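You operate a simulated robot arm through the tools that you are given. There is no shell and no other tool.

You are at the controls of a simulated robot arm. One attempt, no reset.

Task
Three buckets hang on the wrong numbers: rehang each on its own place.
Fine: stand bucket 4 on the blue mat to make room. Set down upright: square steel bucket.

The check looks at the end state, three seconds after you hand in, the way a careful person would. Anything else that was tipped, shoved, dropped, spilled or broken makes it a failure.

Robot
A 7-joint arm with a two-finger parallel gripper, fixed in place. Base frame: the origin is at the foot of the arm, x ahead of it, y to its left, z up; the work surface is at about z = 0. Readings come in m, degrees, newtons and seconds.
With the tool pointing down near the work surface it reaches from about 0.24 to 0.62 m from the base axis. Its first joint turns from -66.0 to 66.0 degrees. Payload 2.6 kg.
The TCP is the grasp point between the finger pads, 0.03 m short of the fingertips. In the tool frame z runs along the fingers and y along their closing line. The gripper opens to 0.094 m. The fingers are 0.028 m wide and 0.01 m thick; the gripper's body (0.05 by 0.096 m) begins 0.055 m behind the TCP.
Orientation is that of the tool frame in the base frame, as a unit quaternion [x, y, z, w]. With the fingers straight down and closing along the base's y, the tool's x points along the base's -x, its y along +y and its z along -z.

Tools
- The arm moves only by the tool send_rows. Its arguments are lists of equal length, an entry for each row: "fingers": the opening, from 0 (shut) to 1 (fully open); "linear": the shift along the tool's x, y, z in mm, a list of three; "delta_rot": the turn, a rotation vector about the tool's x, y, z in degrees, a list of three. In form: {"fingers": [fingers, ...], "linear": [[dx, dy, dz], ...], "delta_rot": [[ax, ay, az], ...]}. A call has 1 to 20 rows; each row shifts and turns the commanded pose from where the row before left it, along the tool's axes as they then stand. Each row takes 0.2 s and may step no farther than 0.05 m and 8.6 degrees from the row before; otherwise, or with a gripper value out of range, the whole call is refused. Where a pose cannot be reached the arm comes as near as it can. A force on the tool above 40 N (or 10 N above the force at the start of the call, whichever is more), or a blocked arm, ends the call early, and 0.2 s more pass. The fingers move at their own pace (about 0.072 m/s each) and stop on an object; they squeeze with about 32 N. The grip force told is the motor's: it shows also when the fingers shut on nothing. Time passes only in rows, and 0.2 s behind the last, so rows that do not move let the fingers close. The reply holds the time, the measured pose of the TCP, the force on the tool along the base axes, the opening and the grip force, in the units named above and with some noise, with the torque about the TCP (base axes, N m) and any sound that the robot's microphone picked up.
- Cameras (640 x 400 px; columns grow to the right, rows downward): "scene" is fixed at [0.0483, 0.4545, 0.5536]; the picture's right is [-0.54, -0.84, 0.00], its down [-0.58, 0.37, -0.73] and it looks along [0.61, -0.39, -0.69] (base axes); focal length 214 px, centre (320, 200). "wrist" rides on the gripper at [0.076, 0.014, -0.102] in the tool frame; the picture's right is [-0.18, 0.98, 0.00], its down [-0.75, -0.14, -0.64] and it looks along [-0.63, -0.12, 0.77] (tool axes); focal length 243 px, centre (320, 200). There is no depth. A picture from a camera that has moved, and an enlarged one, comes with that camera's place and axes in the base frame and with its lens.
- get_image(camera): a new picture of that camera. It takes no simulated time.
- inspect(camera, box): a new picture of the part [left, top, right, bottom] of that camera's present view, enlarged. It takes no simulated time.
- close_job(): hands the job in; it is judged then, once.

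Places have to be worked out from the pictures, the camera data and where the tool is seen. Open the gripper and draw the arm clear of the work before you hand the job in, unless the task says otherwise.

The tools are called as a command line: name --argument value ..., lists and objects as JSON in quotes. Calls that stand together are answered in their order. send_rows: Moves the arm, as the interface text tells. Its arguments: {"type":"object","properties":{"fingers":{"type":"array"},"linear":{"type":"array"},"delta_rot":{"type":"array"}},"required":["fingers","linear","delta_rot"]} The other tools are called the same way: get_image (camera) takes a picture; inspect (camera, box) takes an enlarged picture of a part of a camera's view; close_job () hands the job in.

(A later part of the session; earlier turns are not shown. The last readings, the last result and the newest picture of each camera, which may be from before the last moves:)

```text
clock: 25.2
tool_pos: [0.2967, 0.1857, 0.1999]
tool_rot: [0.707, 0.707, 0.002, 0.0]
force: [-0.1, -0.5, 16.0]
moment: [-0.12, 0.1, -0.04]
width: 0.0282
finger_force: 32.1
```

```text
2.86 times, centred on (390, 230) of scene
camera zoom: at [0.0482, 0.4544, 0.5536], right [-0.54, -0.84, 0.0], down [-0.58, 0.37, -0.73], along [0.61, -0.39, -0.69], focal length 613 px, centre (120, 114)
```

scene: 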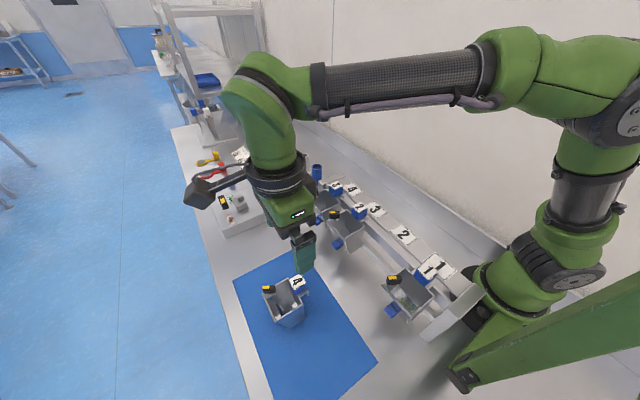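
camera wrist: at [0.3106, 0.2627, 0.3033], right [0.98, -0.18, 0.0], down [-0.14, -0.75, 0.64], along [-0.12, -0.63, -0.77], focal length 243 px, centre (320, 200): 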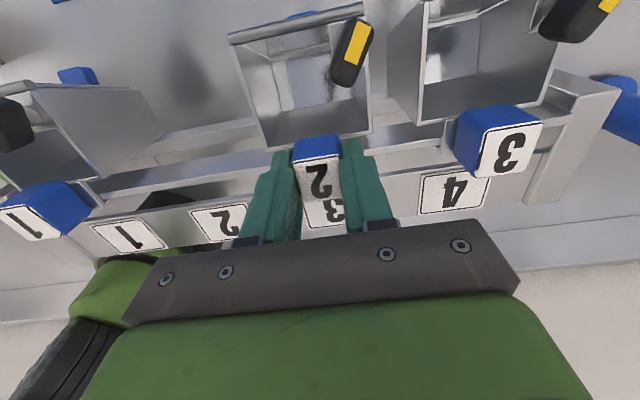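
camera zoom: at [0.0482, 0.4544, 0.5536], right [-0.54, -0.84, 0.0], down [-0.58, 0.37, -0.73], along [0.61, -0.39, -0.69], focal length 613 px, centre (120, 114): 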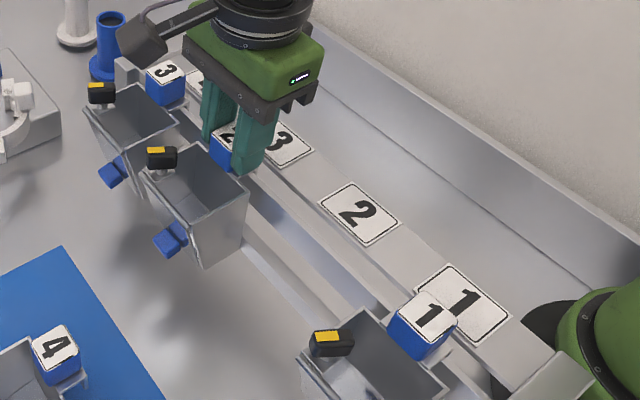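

Cube 2 gripped, fingertips lightly on the hook plate. I lift 45 mm and check load and tilt.

send_rows --fingers '[0, 0, 0, 0, 0, 0]' --linear '[[0, 0, -5], [0, 0, -10], [0, 0, -10], [0, 0, -10], [0, 0, -10], [0, 0, 0]]' --delta_rot '[[0, 0, 0], [0, 0, 0], [0, 0, 0], [0, 0, 0], [0, 0, 0], [0, 0, 0]]'

get_image --camera "wrist"

inspect --camera "scene" --box '[300, 160, 480, 300]'

```text
clock: 26.6
tool_pos: [0.2962, 0.1875, 0.2446]
tool_rot: [0.707, 0.707, 0.0, 0.0]
force: [-0.2, -0.1, -4.2]
moment: [-0.06, 0.02, -0.01]
width: 0.0278
finger_force: 32.3
```

```text
taken
camera wrist: at [0.3106, 0.2632, 0.3484], right [0.98, -0.18, 0.0], down [-0.14, -0.75, 0.64], along [-0.12, -0.63, -0.77], focal length 243 px, centre (320, 200)
```

wrist: 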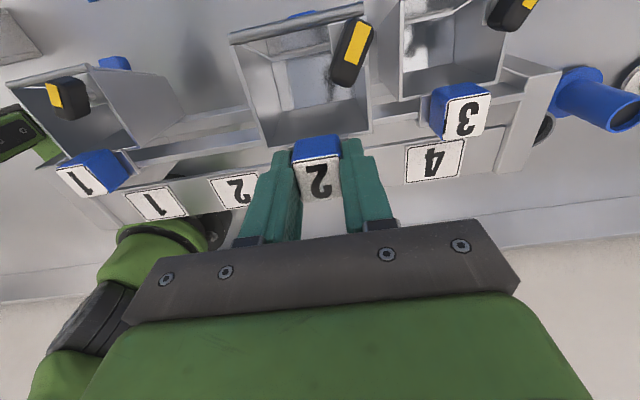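

```text
2.86 times, centred on (390, 230) of scene
camera zoom: at [0.0483, 0.4545, 0.5536], right [-0.54, -0.84, 0.0], down [-0.58, 0.37, -0.73], along [0.61, -0.39, -0.69], focal length 613 px, centre (120, 114)
```

zoom: 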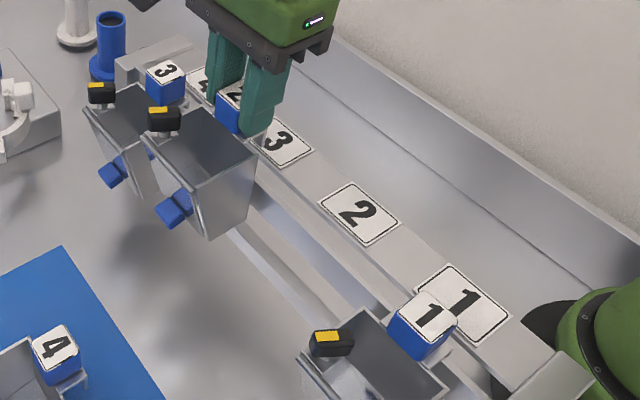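

Bucket 2 is clear and level. I shift it 94 mm toward −x to above place 2 (x≈0.202), keeping the height.

send_rows --fingers '[0, 0, 0, 0, 0, 0, 0]' --linear '[[0, -18, 0], [0, -19, 0], [0, -19, 0], [0, -19, 0], [0, -19, 0], [0, 0, 0], [0, 0, 0]]' --delta_rot '[[0, 0, 0], [0, 0, 0], [0, 0, 0], [0, 0, 0], [0, 0, 0], [0, 0, 0], [0, 0, 0]]'

get_image --camera "wrist"

inspect --camera "scene" --box '[300, 160, 480, 300]'

```text
clock: 28.2
tool_pos: [0.2024, 0.1885, 0.2438]
tool_rot: [0.707, 0.707, 0.0, 0.0]
force: [-0.2, 1.0, -3.3]
moment: [-0.05, 0.0, 0.0]
width: 0.0277
finger_force: 32.1
```

```text
taken
camera wrist: at [0.2174, 0.2642, 0.347], right [0.98, -0.18, 0.0], down [-0.14, -0.75, 0.64], along [-0.12, -0.63, -0.77], focal length 243 px, centre (320, 200)
```

wrist: 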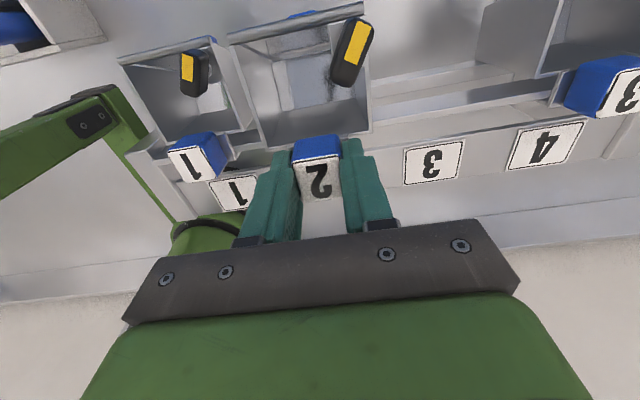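

```text
2.86 times, centred on (390, 230) of scene
camera zoom: at [0.0483, 0.4545, 0.5536], right [-0.54, -0.84, 0.0], down [-0.58, 0.37, -0.73], along [0.61, -0.39, -0.69], focal length 613 px, centre (120, 114)
```

zoom: 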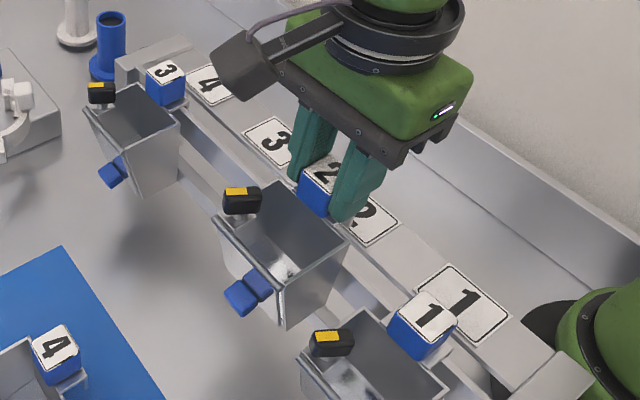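

Positioned over place 2. I lower 34 mm, then look at hook engagement before seating.

send_rows --fingers '[0, 0, 0, 0, 0]' --linear '[[0, 0, 10], [0, 0, 10], [0, 0, 6], [0, 0, 4], [0, 0, 0]]' --delta_rot '[[0, 0, 0], [0, 0, 0], [0, 0, 0], [0, 0, 0], [0, 0, 0]]'

inspect --camera "scene" --box '[340, 200, 460, 290]'

inspect --camera "wrist" --box '[100, 0, 480, 220]'

```text
clock: 29.4
tool_pos: [0.2014, 0.188, 0.2137]
tool_rot: [0.707, 0.707, -0.001, -0.001]
force: [-0.2, 0.5, -3.7]
moment: [-0.08, 0.02, -0.02]
width: 0.0278
finger_force: 31.9
```

```text
4.44 times, centred on (400, 245) of scene
camera zoom: at [0.0483, 0.4545, 0.5536], right [-0.54, -0.84, 0.0], down [-0.58, 0.37, -0.73], along [0.61, -0.39, -0.69], focal length 953 px, centre (-36, 0)
```

zoom: 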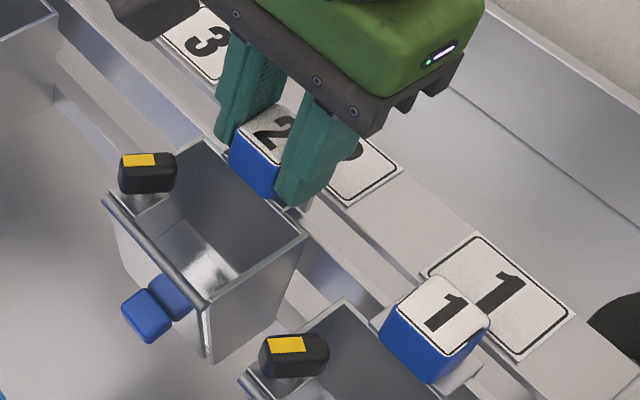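

```text
1.68 times, centred on (290, 110) of wrist
camera zoom: at [0.2169, 0.2638, 0.3184], right [0.98, -0.18, 0.0], down [-0.14, -0.75, 0.64], along [-0.12, -0.63, -0.77], focal length 409 px, centre (370, 352)
```

zoom: 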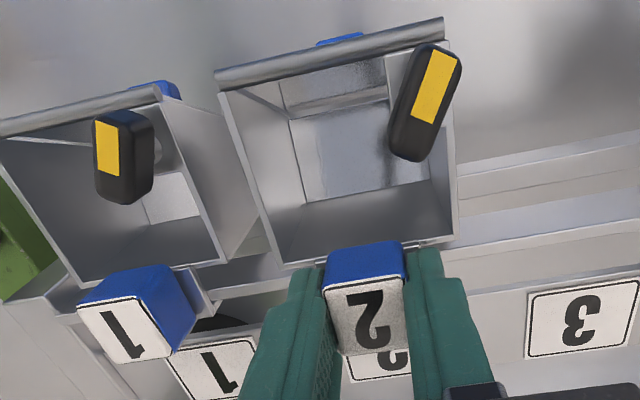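

No contact yet (−3.7 N, z 0.2137), alignment matches the neighbours. I lower in 2–3 mm steps toward the seat at z≈0.2.

send_rows --fingers '[0, 0, 0, 0]' --linear '[[0, 0, 3], [0, 0, 3], [0, 0, 3], [0, 0, 0]]' --delta_rot '[[0, 0, 0], [0, 0, 0], [0, 0, 0], [0, 0, 0]]'

```text
clock: 30.4
tool_pos: [0.2014, 0.1872, 0.2048]
tool_rot: [0.708, 0.707, 0.0, 0.0]
force: [-0.2, -0.1, -4.3]
moment: [-0.08, 0.0, -0.01]
width: 0.0279
finger_force: 32.1
```

send_rows --fingers '[0, 0, 0, 0]' --linear '[[0, 0, 2], [0, 0, 2], [0, 0, 1], [0, 0, 0]]' --delta_rot '[[0, 0, 0], [0, 0, 0], [0, 0, 0], [0, 0, 0]]'

inspect --camera "scene" --box '[340, 200, 460, 290]'

inspect --camera "wrist" --box '[100, 0, 480, 220]'

```text
clock: 31.4
tool_pos: [0.2009, 0.1877, 0.2011]
tool_rot: [0.708, 0.707, 0.0, 0.0]
force: [-0.3, -0.1, -4.3]
moment: [-0.1, -0.03, 0.0]
width: 0.0282
finger_force: 31.9
```

```text
4.44 times, centred on (400, 245) of scene
camera zoom: at [0.0483, 0.4545, 0.5536], right [-0.54, -0.84, 0.0], down [-0.58, 0.37, -0.73], along [0.61, -0.39, -0.69], focal length 953 px, centre (-36, 0)
```

zoom: 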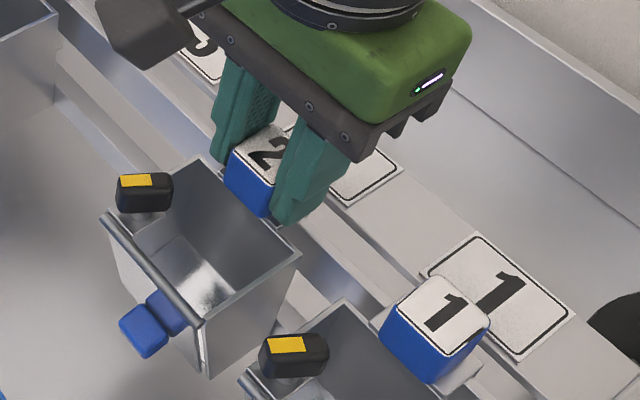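

```text
1.68 times, centred on (290, 110) of wrist
camera zoom: at [0.216, 0.2639, 0.3044], right [0.98, -0.18, 0.0], down [-0.14, -0.75, 0.64], along [-0.12, -0.63, -0.77], focal length 409 px, centre (370, 352)
```

zoom: 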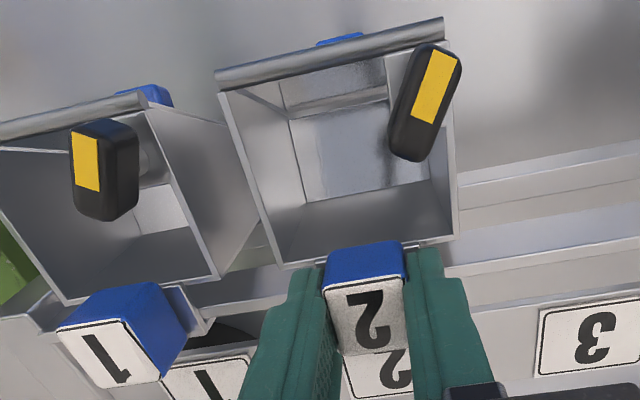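

Still hanging free at z 0.201; the original seat for this grip was ~0.199. I continue down 1 mm at a time with a 1 mm x correction.

send_rows --fingers '[0, 0, 0, 0]' --linear '[[0, 1, 1], [0, 0, 1], [0, 0, 0], [0, 0, 0]]' --delta_rot '[[0, 0, 0], [0, 0, 0], [0, 0, 0], [0, 0, 0]]'

```text
clock: 32.4
tool_pos: [0.2033, 0.1878, 0.2]
tool_rot: [0.708, 0.706, 0.001, 0.0]
force: [-8.3, -6.4, 29.6]
moment: [-0.47, 0.24, -0.08]
width: 0.0279
finger_force: 31.6
```

Firm seat at z=0.200, matching the hung height at grasp (0.1999), so the hook is over the rail. I relieve the preload and open just enough to release.

send_rows --fingers '[0, 0, 0.35, 0.45, 0.55, 0.55]' --linear '[[0, 0, -1.5], [0, 0, 0], [0, 0, 0], [0, 0, 0], [0, 0, 0], [0, 0, 0]]' --delta_rot '[[0, 0, 0], [0, 0, 0], [0, 0, 0], [0, 0, 0], [0, 0, 0], [0, 0, 0]]'

inspect --camera "scene" --box '[340, 200, 460, 290]'

inspect --camera "wrist" --box '[100, 0, 480, 220]'

```text
clock: 33.8
tool_pos: [0.2036, 0.1867, 0.1998]
tool_rot: [0.707, 0.707, 0.0, 0.0]
force: [0.4, -0.8, -0.1]
moment: [-0.02, -0.02, -0.03]
width: 0.0517
finger_force: 0.0
```

```text
4.44 times, centred on (400, 245) of scene
camera zoom: at [0.0483, 0.4545, 0.5536], right [-0.54, -0.84, 0.0], down [-0.58, 0.37, -0.73], along [0.61, -0.39, -0.69], focal length 953 px, centre (-36, 0)
```

zoom: 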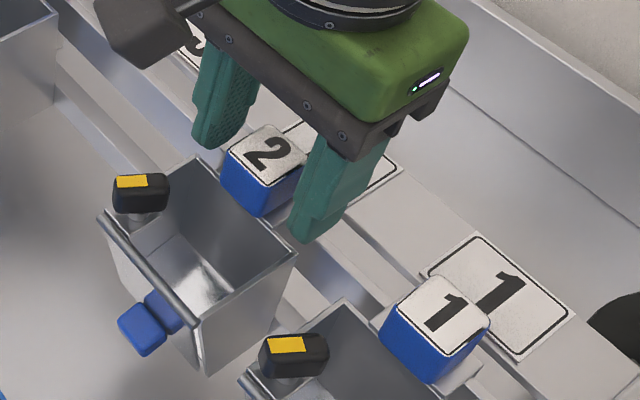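

```text
1.68 times, centred on (290, 110) of wrist
camera zoom: at [0.2172, 0.2635, 0.3035], right [0.98, -0.18, 0.0], down [-0.14, -0.75, 0.64], along [-0.12, -0.63, -0.77], focal length 409 px, centre (370, 352)
```

zoom: 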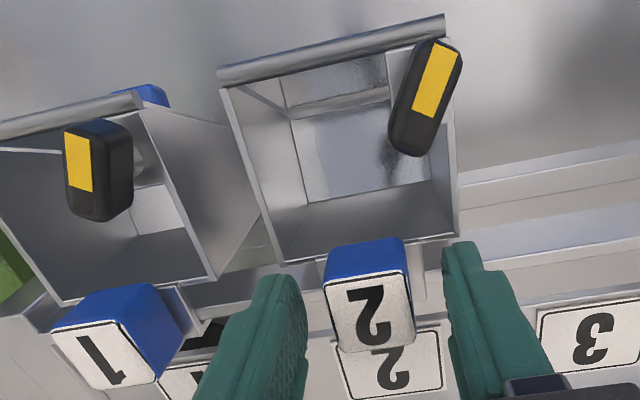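

Bucket 2 hangs on place 2. I rise straight up and go to hover over cube 3 at x≈0.390.

send_rows --fingers '[0.6, 0.8, 1, 1, 1, 1, 1, 1]' --linear '[[0, 0, -25], [0, 0, -30], [0, 0, -25], [0, 46.5, 0], [0, 46.5, 0], [0, 46.5, 0], [0, 46.5, 0], [0, 0, 0]]' --delta_rot '[[0, 0, 0], [0, 0, 0], [0, 0, 0], [0, 0, 0], [0, 0, 0], [0, 0, 0], [0, 0, 0], [0, 0, 0]]'

inspect --camera "wrist" --box '[160, 0, 480, 200]'

inspect --camera "scene" --box '[300, 160, 480, 300]'

```text
clock: 35.6
tool_pos: [0.3917, 0.1874, 0.279]
tool_rot: [0.708, 0.707, 0.0, 0.0]
force: [-0.2, -0.4, -0.4]
moment: [0.02, 0.02, -0.01]
width: 0.0938
finger_force: 0.1
```

```text
2.00 times, centred on (320, 100) of wrist
camera zoom: at [0.4057, 0.264, 0.3829], right [0.98, -0.18, 0.0], down [-0.14, -0.75, 0.64], along [-0.12, -0.63, -0.77], focal length 485 px, centre (320, 400)
```

zoom: 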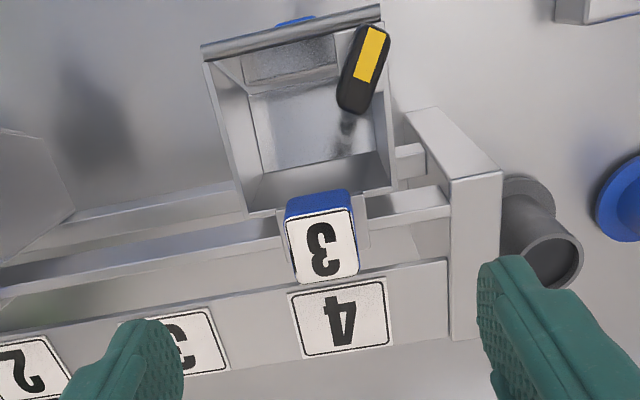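

```text
2.86 times, centred on (390, 230) of scene
camera zoom: at [0.0483, 0.4545, 0.5536], right [-0.54, -0.84, 0.0], down [-0.58, 0.37, -0.73], along [0.61, -0.39, -0.69], focal length 613 px, centre (120, 114)
```

zoom: 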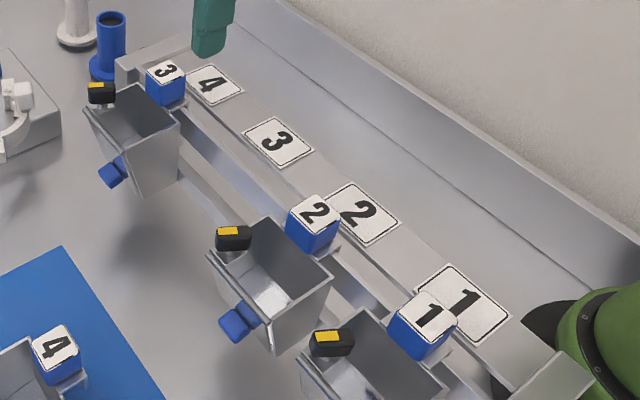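

Bucket 2 sits where bucket 4 originally hung (pixel match within 1 px). Cube 3 is centred under the tool, so I descend and grip.

send_rows --fingers '[1, 1, 1, 1, 0, 0, 0, 0, 0]' --linear '[[0, 0, 30], [0, 0, 30], [0, 0, 18], [0, 0, 0], [0, 0, 0], [0, 0, 0], [0, 0, 0], [0, 0, 0], [0, 0, 0]]' --delta_rot '[[0, 0, 0], [0, 0, 0], [0, 0, 0], [0, 0, 0], [0, 0, 0], [0, 0, 0], [0, 0, 0], [0, 0, 0], [0, 0, 0]]'

get_image --camera "wrist"

```text
clock: 37.6
tool_pos: [0.3885, 0.1891, 0.2005]
tool_rot: [0.707, 0.708, 0.0, 0.0]
force: [0.5, 0.3, 1.2]
moment: [0.03, 0.0, -0.02]
width: 0.0275
finger_force: 31.7
```

```text
taken
camera wrist: at [0.4029, 0.2654, 0.3036], right [0.98, -0.18, 0.0], down [-0.14, -0.75, 0.64], along [-0.12, -0.63, -0.77], focal length 243 px, centre (320, 200)
```

wrist: 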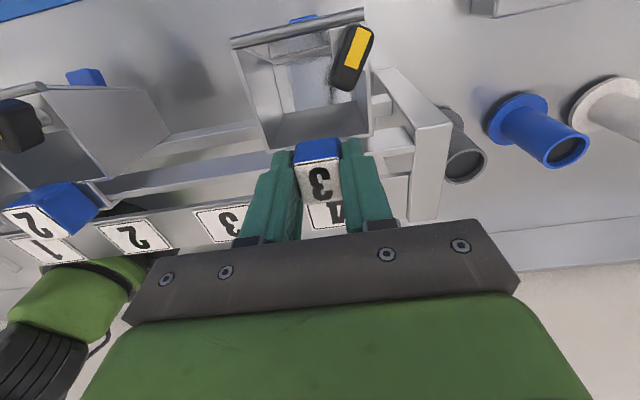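

Cube 3 gripped. I lift 45 mm.

send_rows --fingers '[0, 0, 0, 0, 0, 0, 0]' --linear '[[0, 0, -5], [0, 0, -10], [0, 0, -10], [0, 0, -10], [0, 0, -10], [0, 0, 0], [0, 0, 0]]' --delta_rot '[[0, 0, 0], [0, 0, 0], [0, 0, 0], [0, 0, 0], [0, 0, 0], [0, 0, 0], [0, 0, 0]]'

inspect --camera "scene" --box '[300, 160, 480, 300]'

get_image --camera "wrist"

```text
clock: 39.2
tool_pos: [0.3893, 0.1878, 0.2467]
tool_rot: [0.707, 0.707, 0.0, 0.0]
force: [-0.5, 0.8, -3.6]
moment: [-0.09, -0.04, 0.01]
width: 0.0275
finger_force: 32.1
```

```text
2.86 times, centred on (390, 230) of scene
camera zoom: at [0.0483, 0.4545, 0.5536], right [-0.54, -0.84, 0.0], down [-0.58, 0.37, -0.73], along [0.61, -0.39, -0.69], focal length 613 px, centre (120, 114)
```

zoom: 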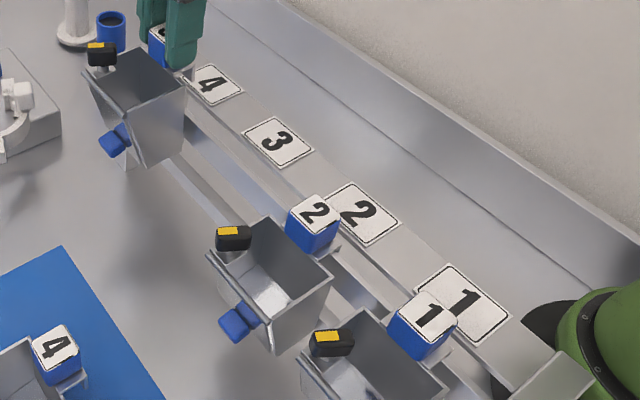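

```text
taken
camera wrist: at [0.4043, 0.2646, 0.3506], right [0.98, -0.18, 0.0], down [-0.14, -0.75, 0.64], along [-0.12, -0.63, -0.77], focal length 243 px, centre (320, 200)
```

wrist: 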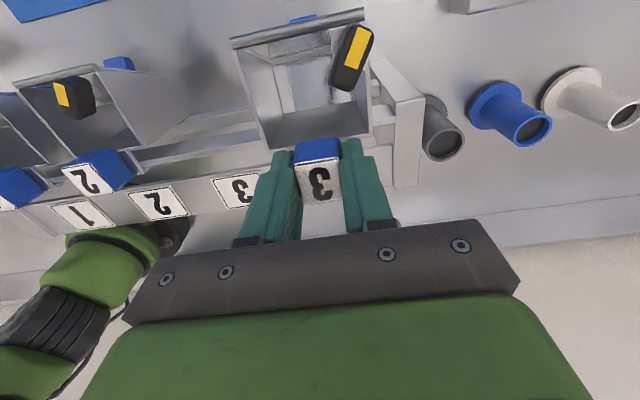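

Bucket 3 is lifted level. I shift −93.5 mm to place 3 (x≈0.296) and lower to about 11 mm above the seat.

send_rows --fingers '[0, 0, 0, 0, 0, 0, 0, 0, 0, 0, 0, 0]' --linear '[[0, -18.7, 0], [0, -18.7, 0], [0, -18.7, 0], [0, -18.7, 0], [0, -18.7, 0], [0, 0, 0], [0, 0, 0], [0, 0, 10], [0, 0, 10], [0, 0, 8], [0, 0, 6], [0, 0, 0]]' --delta_rot '[[0, 0, 0], [0, 0, 0], [0, 0, 0], [0, 0, 0], [0, 0, 0], [0, 0, 0], [0, 0, 0], [0, 0, 0], [0, 0, 0], [0, 0, 0], [0, 0, 0], [0, 0, 0]]'

inspect --camera "scene" --box '[300, 160, 480, 300]'

get_image --camera "wrist"

```text
clock: 41.8
tool_pos: [0.2942, 0.1886, 0.2124]
tool_rot: [0.707, 0.707, 0.0, -0.001]
force: [-1.1, 9.0, -7.3]
moment: [1.1, 0.1, -0.29]
width: 0.0279
finger_force: 32.6
```

```text
2.86 times, centred on (390, 230) of scene
camera zoom: at [0.0483, 0.4545, 0.5535], right [-0.54, -0.84, 0.0], down [-0.58, 0.37, -0.73], along [0.61, -0.39, -0.69], focal length 613 px, centre (120, 114)
```

zoom: 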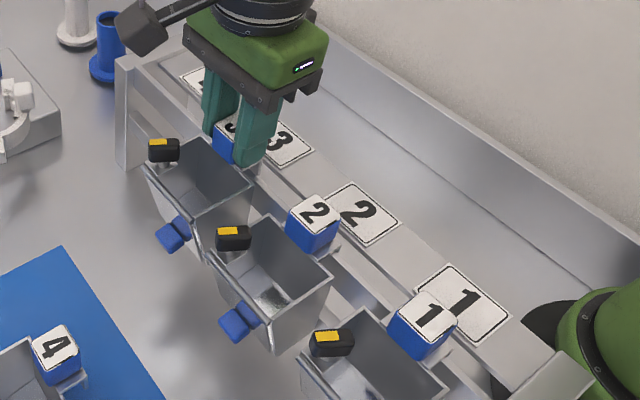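

```text
taken
camera wrist: at [0.3085, 0.2649, 0.3157], right [0.98, -0.18, 0.0], down [-0.14, -0.75, 0.64], along [-0.12, -0.63, -0.77], focal length 243 px, centre (320, 200)
```

wrist: 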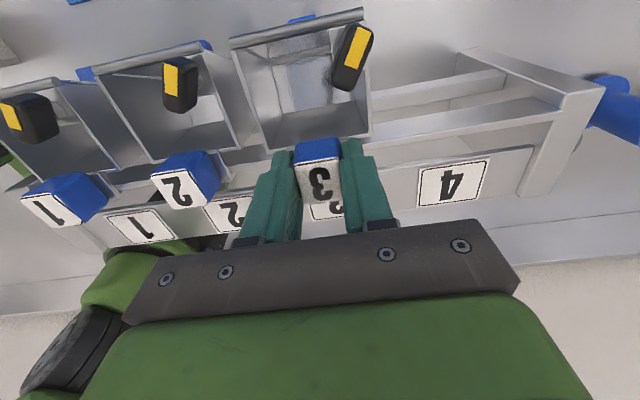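

The reading shows a side load (Fy +9 N, Mx +1.1): the bucket's lower back seems to be brushing the lower bar before seating. I raise 10 mm and ease 2 mm toward +y, then re-read.

send_rows --fingers '[0, 0, 0, 0]' --linear '[[0, 0, -5], [0, 0, -5], [2, 0, 0], [0, 0, 0]]' --delta_rot '[[0, 0, 0], [0, 0, 0], [0, 0, 0], [0, 0, 0]]'

inspect --camera "wrist" --box '[100, 0, 420, 220]'

inspect --camera "scene" --box '[320, 180, 420, 265]'

```text
clock: 42.8
tool_pos: [0.2961, 0.1905, 0.2217]
tool_rot: [0.708, 0.707, -0.001, 0.0]
force: [0.0, -0.6, -4.0]
moment: [-0.08, 0.02, 0.02]
width: 0.0279
finger_force: 32.2
```

```text
1.82 times, centred on (260, 110) of wrist
camera zoom: at [0.31, 0.266, 0.3255], right [0.98, -0.18, 0.0], down [-0.14, -0.75, 0.64], along [-0.12, -0.63, -0.77], focal length 441 px, centre (429, 364)
```

zoom: 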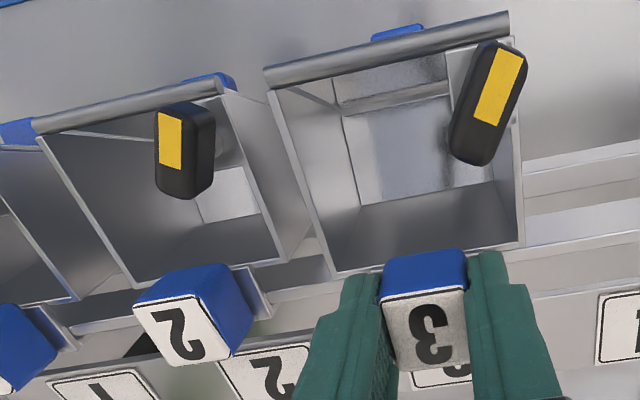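

```text
4.71 times, centred on (370, 222) of scene
camera zoom: at [0.0483, 0.4545, 0.5536], right [-0.54, -0.84, 0.0], down [-0.58, 0.37, -0.73], along [0.61, -0.39, -0.69], focal length 1009 px, centre (85, 94)
```

zoom: 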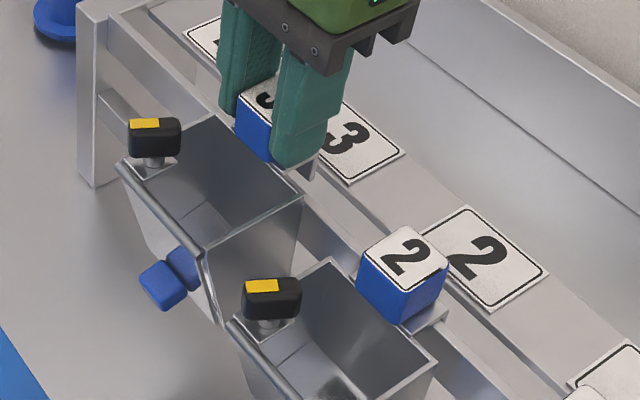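

Free again with 2 mm offset. I lower in small steps.

send_rows --fingers '[0, 0, 0, 0, 0]' --linear '[[0, 0, 4], [0, 0, 4], [0, 0, 3], [0, 0, 0], [0, 0, 0]]' --delta_rot '[[0, 0, 0], [0, 0, 0], [0, 0, 0], [0, 0, 0], [0, 0, 0]]'

```text
clock: 44.0
tool_pos: [0.2952, 0.1905, 0.2119]
tool_rot: [0.707, 0.707, 0.0, 0.0]
force: [0.0, 0.4, -3.8]
moment: [-0.09, 0.02, -0.03]
width: 0.0276
finger_force: 31.9
```

Clear at z 0.212. Continuing down toward the seat.

send_rows --fingers '[0, 0, 0, 0, 0]' --linear '[[0, 0.5, 3], [0, 0, 3], [0, 0, 2], [0, 0, 0], [0, 0, 0]]' --delta_rot '[[0, 0, 0], [0, 0, 0], [0, 0, 0], [0, 0, 0], [0, 0, 0]]'

```text
clock: 45.2
tool_pos: [0.2971, 0.191, 0.2023]
tool_rot: [0.707, 0.707, 0.0, 0.0]
force: [-0.6, 0.5, -4.2]
moment: [-0.08, -0.02, 0.04]
width: 0.0276
finger_force: 31.7
```

send_rows --fingers '[0, 0, 0, 0]' --linear '[[0, 0, 1], [0, 0, 1], [0, 0, 0], [0, 0, 0]]' --delta_rot '[[0, 0, 0], [0, 0, 0], [0, 0, 0], [0, 0, 0]]'

inspect --camera "scene" --box '[320, 180, 420, 265]'

```text
clock: 46.2
tool_pos: [0.2953, 0.1895, 0.2005]
tool_rot: [0.707, 0.707, 0.0, 0.001]
force: [0.1, 0.1, -4.2]
moment: [-0.08, -0.02, -0.01]
width: 0.0276
finger_force: 31.7
```

```text
4.71 times, centred on (370, 222) of scene
camera zoom: at [0.0483, 0.4545, 0.5536], right [-0.54, -0.84, 0.0], down [-0.58, 0.37, -0.73], along [0.61, -0.39, -0.69], focal length 1009 px, centre (85, 94)
```

zoom: 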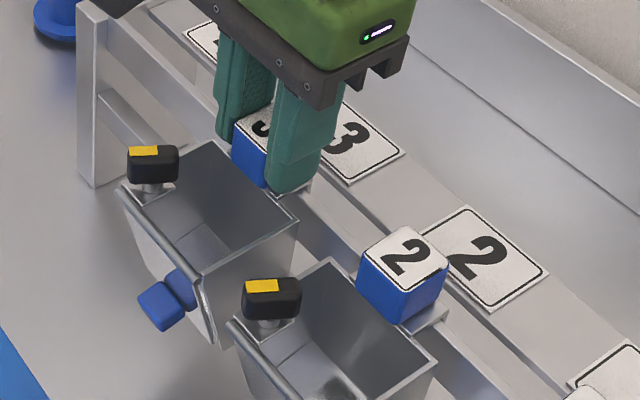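

Hook is at seat height with still no contact; lowering 1–2 mm more.

send_rows --fingers '[0, 0, 0]' --linear '[[0, 0, 1], [0, 0, 0.7], [0, 0, 0]]' --delta_rot '[[0, 0, 0], [0, 0, 0], [0, 0, 0]]'

```text
clock: 47.0
tool_pos: [0.2961, 0.1909, 0.2]
tool_rot: [0.708, 0.706, 0.0, -0.001]
force: [-0.3, 0.0, -3.3]
moment: [-0.05, 0.01, 0.01]
width: 0.0272
finger_force: 32.1
```

send_rows --fingers '[0, 0, 0]' --linear '[[0, 0, 1], [0, 0, 0.5], [0, 0, 0]]' --delta_rot '[[0, 0, 0], [0, 0, 0], [0, 0, 0]]'

```text
clock: 47.8
tool_pos: [0.2949, 0.1907, 0.1992]
tool_rot: [0.707, 0.707, 0.003, 0.0]
force: [-7.1, 3.4, 25.4]
moment: [-0.13, 0.35, -0.1]
width: 0.0276
finger_force: 31.8
```

Seated at z≈0.199 (25 N up). I relieve 1.5 mm and release.

send_rows --fingers '[0, 0, 0.35, 0.45, 0.55, 0.55]' --linear '[[0, 0, -1.5], [0, 0, 0], [0, 0, 0], [0, 0, 0], [0, 0, 0], [0, 0, 0]]' --delta_rot '[[0, 0, 0], [0, 0, 0], [0, 0, 0], [0, 0, 0], [0, 0, 0], [0, 0, 0]]'

inspect --camera "scene" --box '[320, 180, 420, 265]'

inspect --camera "wrist" --box '[100, 0, 420, 220]'

```text
clock: 49.2
tool_pos: [0.2962, 0.189, 0.1991]
tool_rot: [0.707, 0.707, 0.0, 0.001]
force: [-0.9, -0.3, 0.8]
moment: [-0.04, 0.0, 0.01]
width: 0.0515
finger_force: 0.0
```

```text
4.71 times, centred on (370, 222) of scene
camera zoom: at [0.0483, 0.4545, 0.5536], right [-0.54, -0.84, 0.0], down [-0.58, 0.37, -0.73], along [0.61, -0.39, -0.69], focal length 1009 px, centre (85, 94)
```

zoom: 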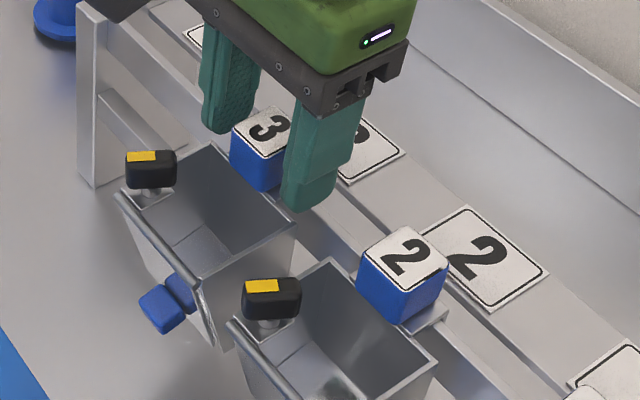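

```text
1.82 times, centred on (260, 110) of wrist
camera zoom: at [0.3103, 0.2652, 0.3031], right [0.98, -0.18, 0.0], down [-0.14, -0.75, 0.64], along [-0.12, -0.63, -0.77], focal length 441 px, centre (429, 364)
```

zoom: 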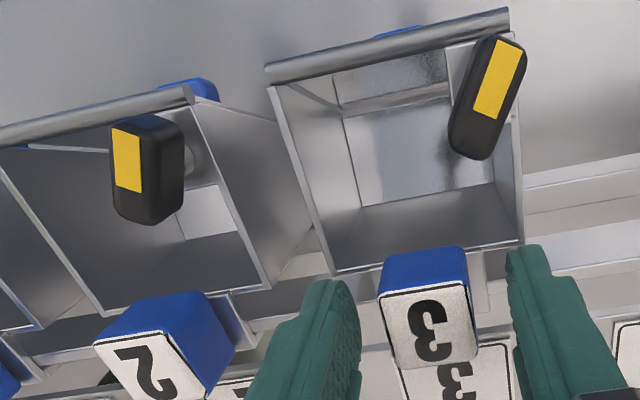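

Bucket 3 hangs at the old bucket-2 location (match within 1 px). I rise and go to hover over cube 4 on the mat at ≈(0.249, 0.385).

send_rows --fingers '[0.6, 0.8, 1, 1, 1, 1, 1, 1, 1, 1]' --linear '[[0, 0, -25], [0, 0, -30], [0, 0, -25], [39.2, -9.4, 0], [39.2, -9.4, 0], [39.2, -9.4, 0], [39.2, -9.4, 0], [39.2, -9.4, 0], [0, 0, 40], [0, 0, 0]]' --delta_rot '[[0, 0, 0], [0, 0, 0], [0, 0, 0], [0, 0, 0], [0, 0, 0], [0, 0, 0], [0, 0, 0], [0, 0, 0], [0, 0, 0], [0, 0, 0]]'

get_image --camera "wrist"

inspect --camera "scene" --box '[300, 160, 480, 300]'

```text
clock: 51.4
tool_pos: [0.2481, 0.3838, 0.2416]
tool_rot: [0.707, 0.707, 0.0, 0.0]
force: [0.2, -0.1, 0.1]
moment: [0.01, 0.02, 0.01]
width: 0.0941
finger_force: 0.1
```

```text
taken
camera wrist: at [0.2624, 0.4604, 0.3453], right [0.98, -0.18, 0.0], down [-0.14, -0.75, 0.64], along [-0.12, -0.63, -0.77], focal length 243 px, centre (320, 200)
```

wrist: 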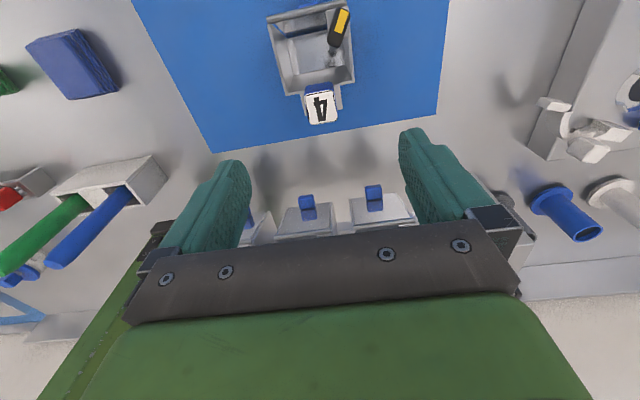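

```text
2.86 times, centred on (390, 230) of scene
camera zoom: at [0.0483, 0.4545, 0.5536], right [-0.54, -0.84, 0.0], down [-0.58, 0.37, -0.73], along [0.61, -0.39, -0.69], focal length 613 px, centre (120, 114)
```

zoom: 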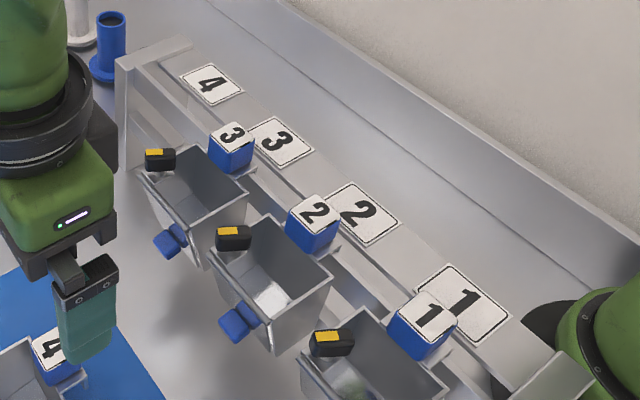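

Racks 2 and 3 look right. Cube 4 on the mat is at (0.2495, 0.384); I descend to z≈0.132 and grip.

send_rows --fingers '[1, 1, 1, 1, 0, 0, 0, 0, 0]' --linear '[[0, 1, 40], [0, 0, 40], [0, 0, 29], [0, 0, 0], [0, 0, 0], [0, 0, 0], [0, 0, 0], [0, 0, 0], [0, 0, 0]]' --delta_rot '[[0, 0, 0], [0, 0, 0], [0, 0, 0], [0, 0, 0], [0, 0, 0], [0, 0, 0], [0, 0, 0], [0, 0, 0], [0, 0, 0]]'

get_image --camera "wrist"

inspect --camera "scene" --box '[250, 270, 320, 335]'

```text
clock: 53.4
tool_pos: [0.2494, 0.3827, 0.1318]
tool_rot: [0.707, 0.707, 0.0, -0.001]
force: [2.3, -0.1, 0.3]
moment: [-0.01, -0.16, -0.11]
width: 0.0276
finger_force: 31.8
```

```text
taken
camera wrist: at [0.263, 0.4597, 0.2359], right [0.98, -0.18, 0.0], down [-0.14, -0.75, 0.64], along [-0.12, -0.63, -0.77], focal length 243 px, centre (320, 200)
```

wrist: 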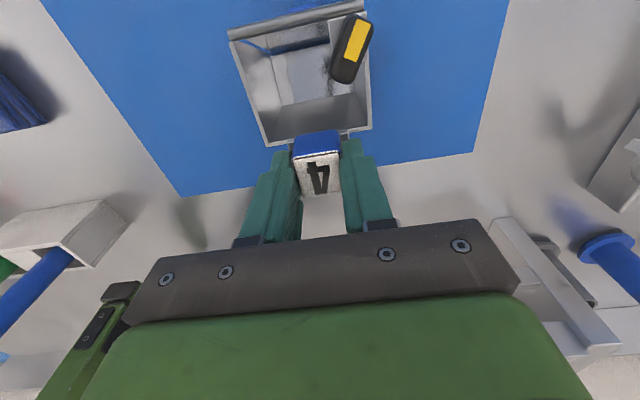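

```text
6.15 times, centred on (285, 302) of scene
camera zoom: at [0.0483, 0.4545, 0.5536], right [-0.54, -0.84, 0.0], down [-0.58, 0.37, -0.73], along [0.61, -0.39, -0.69], focal length 1320 px, centre (535, -431)
```

zoom: 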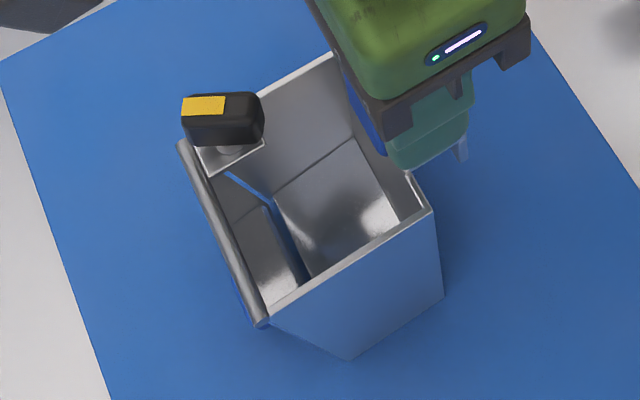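

Cube 4 is gripped cleanly. I lift it to z≈0.30, then travel in x to 0.39 well in front of the hung buckets.

send_rows --fingers '[0, 0, 0, 0, 0, 0, 0, 0, 0, 0, 0, 0, 0, 0]' --linear '[[0, 0, -10], [0, 0, -20], [0, 0, -28], [0, 0, -28], [0, 0, -28], [0, 0, -28], [0, 0, -28], [0, 23.4, 0], [0, 23.4, 0], [0, 23.4, 0], [0, 23.4, 0], [0, 23.4, 0], [0, 23.4, 0], [0, 0, 0]]' --delta_rot '[[0, 0, 0], [0, 0, 0], [0, 0, 0], [0, 0, 0], [0, 0, 0], [0, 0, 0], [0, 0, 0], [0, 0, 0], [0, 0, 0], [0, 0, 0], [0, 0, 0], [0, 0, 0], [0, 0, 0], [0, 0, 0]]'

get_image --camera "scene"

get_image --camera "wrist"

```text
clock: 56.4
tool_pos: [0.3905, 0.3875, 0.3008]
tool_rot: [0.707, 0.707, 0.0, 0.0]
force: [0.2, -0.2, -4.5]
moment: [-0.07, 0.01, -0.01]
width: 0.0274
finger_force: 31.5
```

```text
taken
```

scene: 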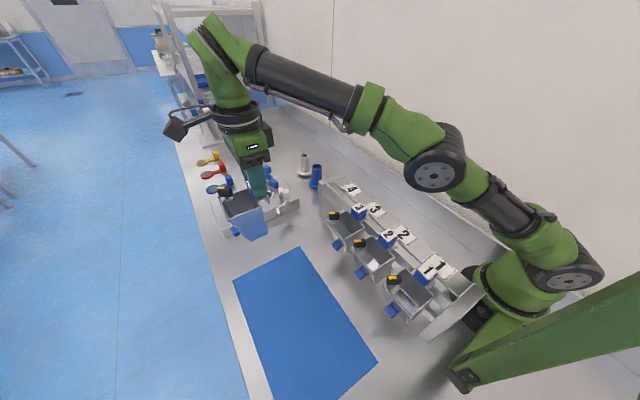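

```text
taken
camera wrist: at [0.4039, 0.4628, 0.405], right [0.98, -0.18, 0.0], down [-0.14, -0.75, 0.64], along [-0.12, -0.63, -0.77], focal length 243 px, centre (320, 200)
```

wrist: 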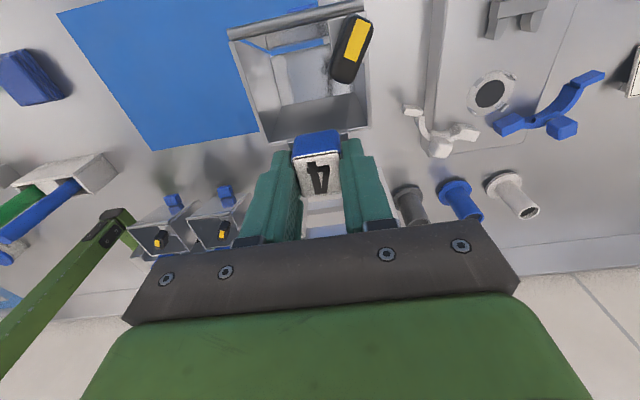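

Bucket 4 carried level at (0.39, 0.387, 0.30). I move in −y to above place 4 and lower part way to z≈0.25.

send_rows --fingers '[0, 0, 0, 0, 0, 0, 0, 0, 0, 0, 0, 0, 0]' --linear '[[-24.8, 0, 0], [-24.8, 0, 0], [-24.8, 0, 0], [-24.8, 0, 0], [-24.8, 0, 0], [-24.8, 0, 0], [-24.8, 0, 0], [-24.8, 0, 0], [0, 0, 0], [0, 0, 20], [0, 0, 20], [0, 0, 12], [0, 0, 0]]' --delta_rot '[[0, 0, 0], [0, 0, 0], [0, 0, 0], [0, 0, 0], [0, 0, 0], [0, 0, 0], [0, 0, 0], [0, 0, 0], [0, 0, 0], [0, 0, 0], [0, 0, 0], [0, 0, 0], [0, 0, 0]]'

inspect --camera "scene" --box '[300, 150, 420, 250]'

get_image --camera "wrist"

```text
clock: 59.2
tool_pos: [0.3897, 0.1881, 0.2475]
tool_rot: [0.707, 0.707, 0.0, 0.0]
force: [0.3, 0.2, -4.2]
moment: [-0.06, -0.02, -0.02]
width: 0.0279
finger_force: 32.4
```

```text
4.00 times, centred on (360, 200) of scene
camera zoom: at [0.0483, 0.4545, 0.5536], right [-0.54, -0.84, 0.0], down [-0.58, 0.37, -0.73], along [0.61, -0.39, -0.69], focal length 858 px, centre (160, 200)
```

zoom: 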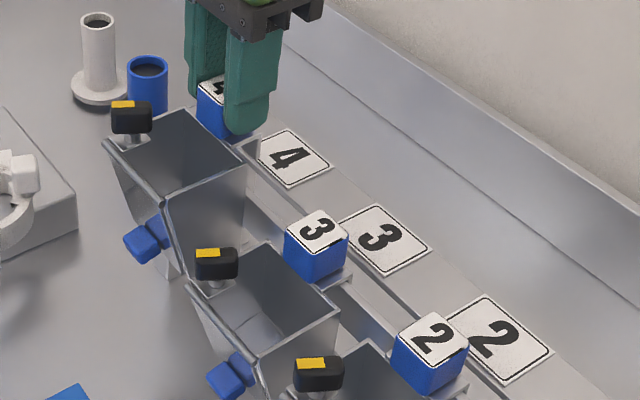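

```text
taken
camera wrist: at [0.4044, 0.264, 0.3518], right [0.98, -0.18, 0.0], down [-0.14, -0.75, 0.64], along [-0.12, -0.63, -0.77], focal length 243 px, centre (320, 200)
```

wrist: 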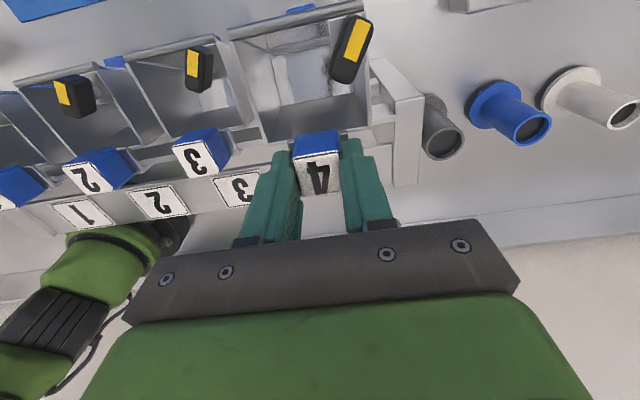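

Nearly aligned over place 4; my reference for this grip is y≈0.186, so I shift −1.5 mm and lower to ~12 mm above the seat.

send_rows --fingers '[0, 0, 0, 0, 0, 0, 0]' --linear '[[-1.5, 0, 0], [0, 0, 10], [0, 0, 10], [0, 0, 8], [0, 0, 6], [0, 0, 0], [0, 0, 0]]' --delta_rot '[[0, 0, 0], [0, 0, 0], [0, 0, 0], [0, 0, 0], [0, 0, 0], [0, 0, 0], [0, 0, 0]]'

inspect --camera "scene" --box '[300, 150, 420, 250]'

inspect --camera "wrist" --box '[100, 0, 460, 220]'

```text
clock: 60.8
tool_pos: [0.3899, 0.1871, 0.2147]
tool_rot: [0.707, 0.708, 0.001, 0.001]
force: [-0.4, 0.0, -4.7]
moment: [-0.07, 0.0, -0.01]
width: 0.0276
finger_force: 31.6
```

```text
4.00 times, centred on (360, 200) of scene
camera zoom: at [0.0483, 0.4545, 0.5536], right [-0.54, -0.84, 0.0], down [-0.58, 0.37, -0.73], along [0.61, -0.39, -0.69], focal length 858 px, centre (160, 200)
```

zoom: 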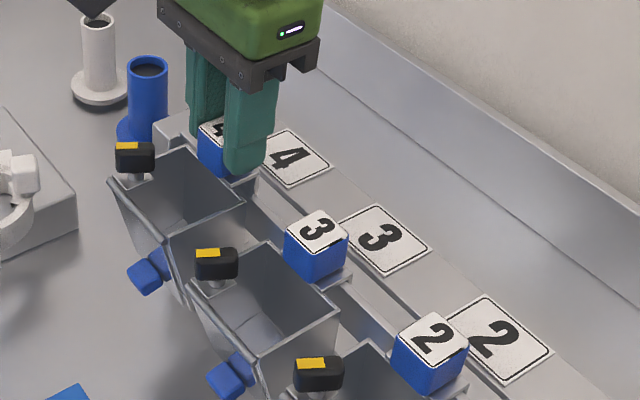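

```text
1.78 times, centred on (280, 110) of wrist
camera zoom: at [0.4044, 0.2623, 0.3182], right [0.98, -0.18, 0.0], down [-0.14, -0.75, 0.64], along [-0.12, -0.63, -0.77], focal length 431 px, centre (391, 360)
```

zoom: 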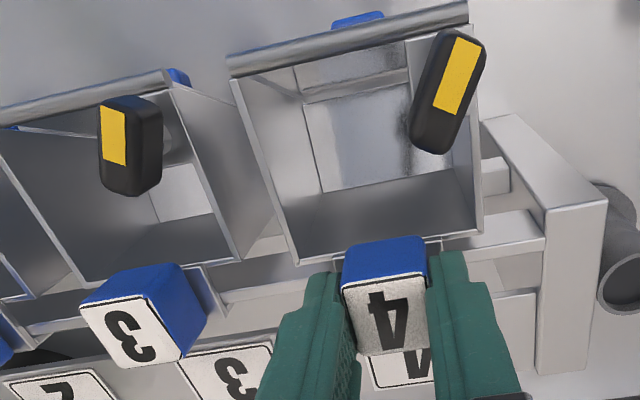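

Free and aligned (z 0.2147). I lower in small steps.

send_rows --fingers '[0, 0, 0, 0, 0]' --linear '[[0, 0, 3], [0, 0, 3], [0, 0, 3], [0, 0, 0], [0, 0, 0]]' --delta_rot '[[0, 0, 0], [0, 0, 0], [0, 0, 0], [0, 0, 0], [0, 0, 0]]'

```text
clock: 62.0
tool_pos: [0.3892, 0.1862, 0.2062]
tool_rot: [0.707, 0.707, 0.0, 0.0]
force: [0.4, 0.3, -4.2]
moment: [-0.11, -0.03, -0.01]
width: 0.0278
finger_force: 31.6
```

send_rows --fingers '[0, 0, 0, 0]' --linear '[[0, 0, 2], [0, 0, 1.5], [0, 0, 0], [0, 0, 0]]' --delta_rot '[[0, 0, 0], [0, 0, 0], [0, 0, 0], [0, 0, 0]]'

inspect --camera "scene" --box '[300, 150, 420, 250]'

```text
clock: 63.0
tool_pos: [0.3899, 0.1861, 0.2028]
tool_rot: [0.707, 0.707, 0.0, 0.0]
force: [-1.5, -0.8, 1.4]
moment: [-0.15, 0.11, -0.01]
width: 0.0277
finger_force: 31.7
```

```text
4.00 times, centred on (360, 200) of scene
camera zoom: at [0.0483, 0.4545, 0.5536], right [-0.54, -0.84, 0.0], down [-0.58, 0.37, -0.73], along [0.61, -0.39, -0.69], focal length 858 px, centre (160, 200)
```

zoom: 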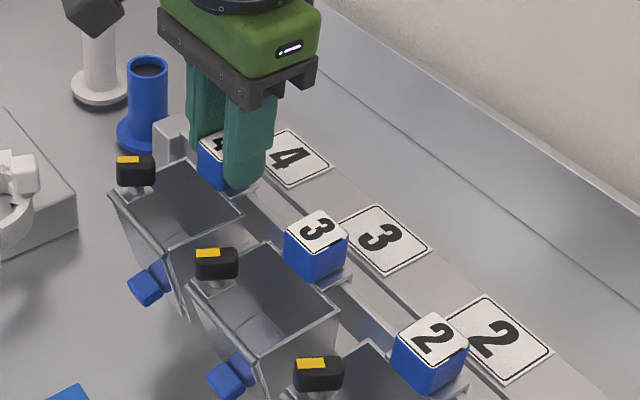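

Contact beginning at z≈0.2028, close to the expected seat. I lower 1 mm more to confirm.

send_rows --fingers '[0, 0, 0]' --linear '[[0, 0, 1], [0, 0, 0], [0, 0, 0]]' --delta_rot '[[0, 0, 0], [0, 0, 0], [0, 0, 0]]'

inspect --camera "wrist" --box '[100, 0, 460, 220]'

inspect --camera "scene" --box '[320, 165, 390, 215]'

```text
clock: 63.8
tool_pos: [0.3904, 0.1871, 0.2006]
tool_rot: [0.708, 0.706, 0.002, 0.0]
force: [-8.0, -6.5, 24.5]
moment: [-0.55, 0.3, -0.02]
width: 0.0279
finger_force: 32.5
```

```text
1.78 times, centred on (280, 110) of wrist
camera zoom: at [0.4041, 0.2626, 0.3067], right [0.98, -0.19, 0.0], down [-0.14, -0.75, 0.64], along [-0.12, -0.63, -0.77], focal length 431 px, centre (391, 360)
```

zoom: 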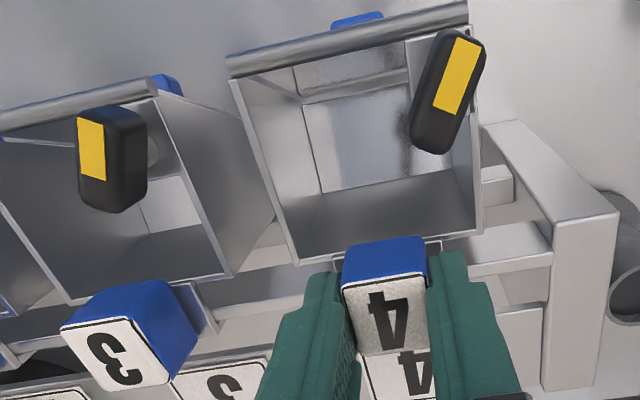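

```text
8.00 times, centred on (355, 190) of scene
camera zoom: at [0.0482, 0.4544, 0.5536], right [-0.54, -0.84, 0.0], down [-0.58, 0.37, -0.73], along [0.61, -0.39, -0.69], focal length 1716 px, centre (40, 280)
```

zoom: 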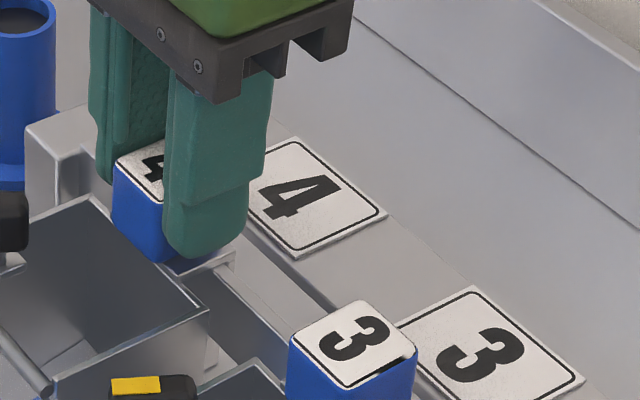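

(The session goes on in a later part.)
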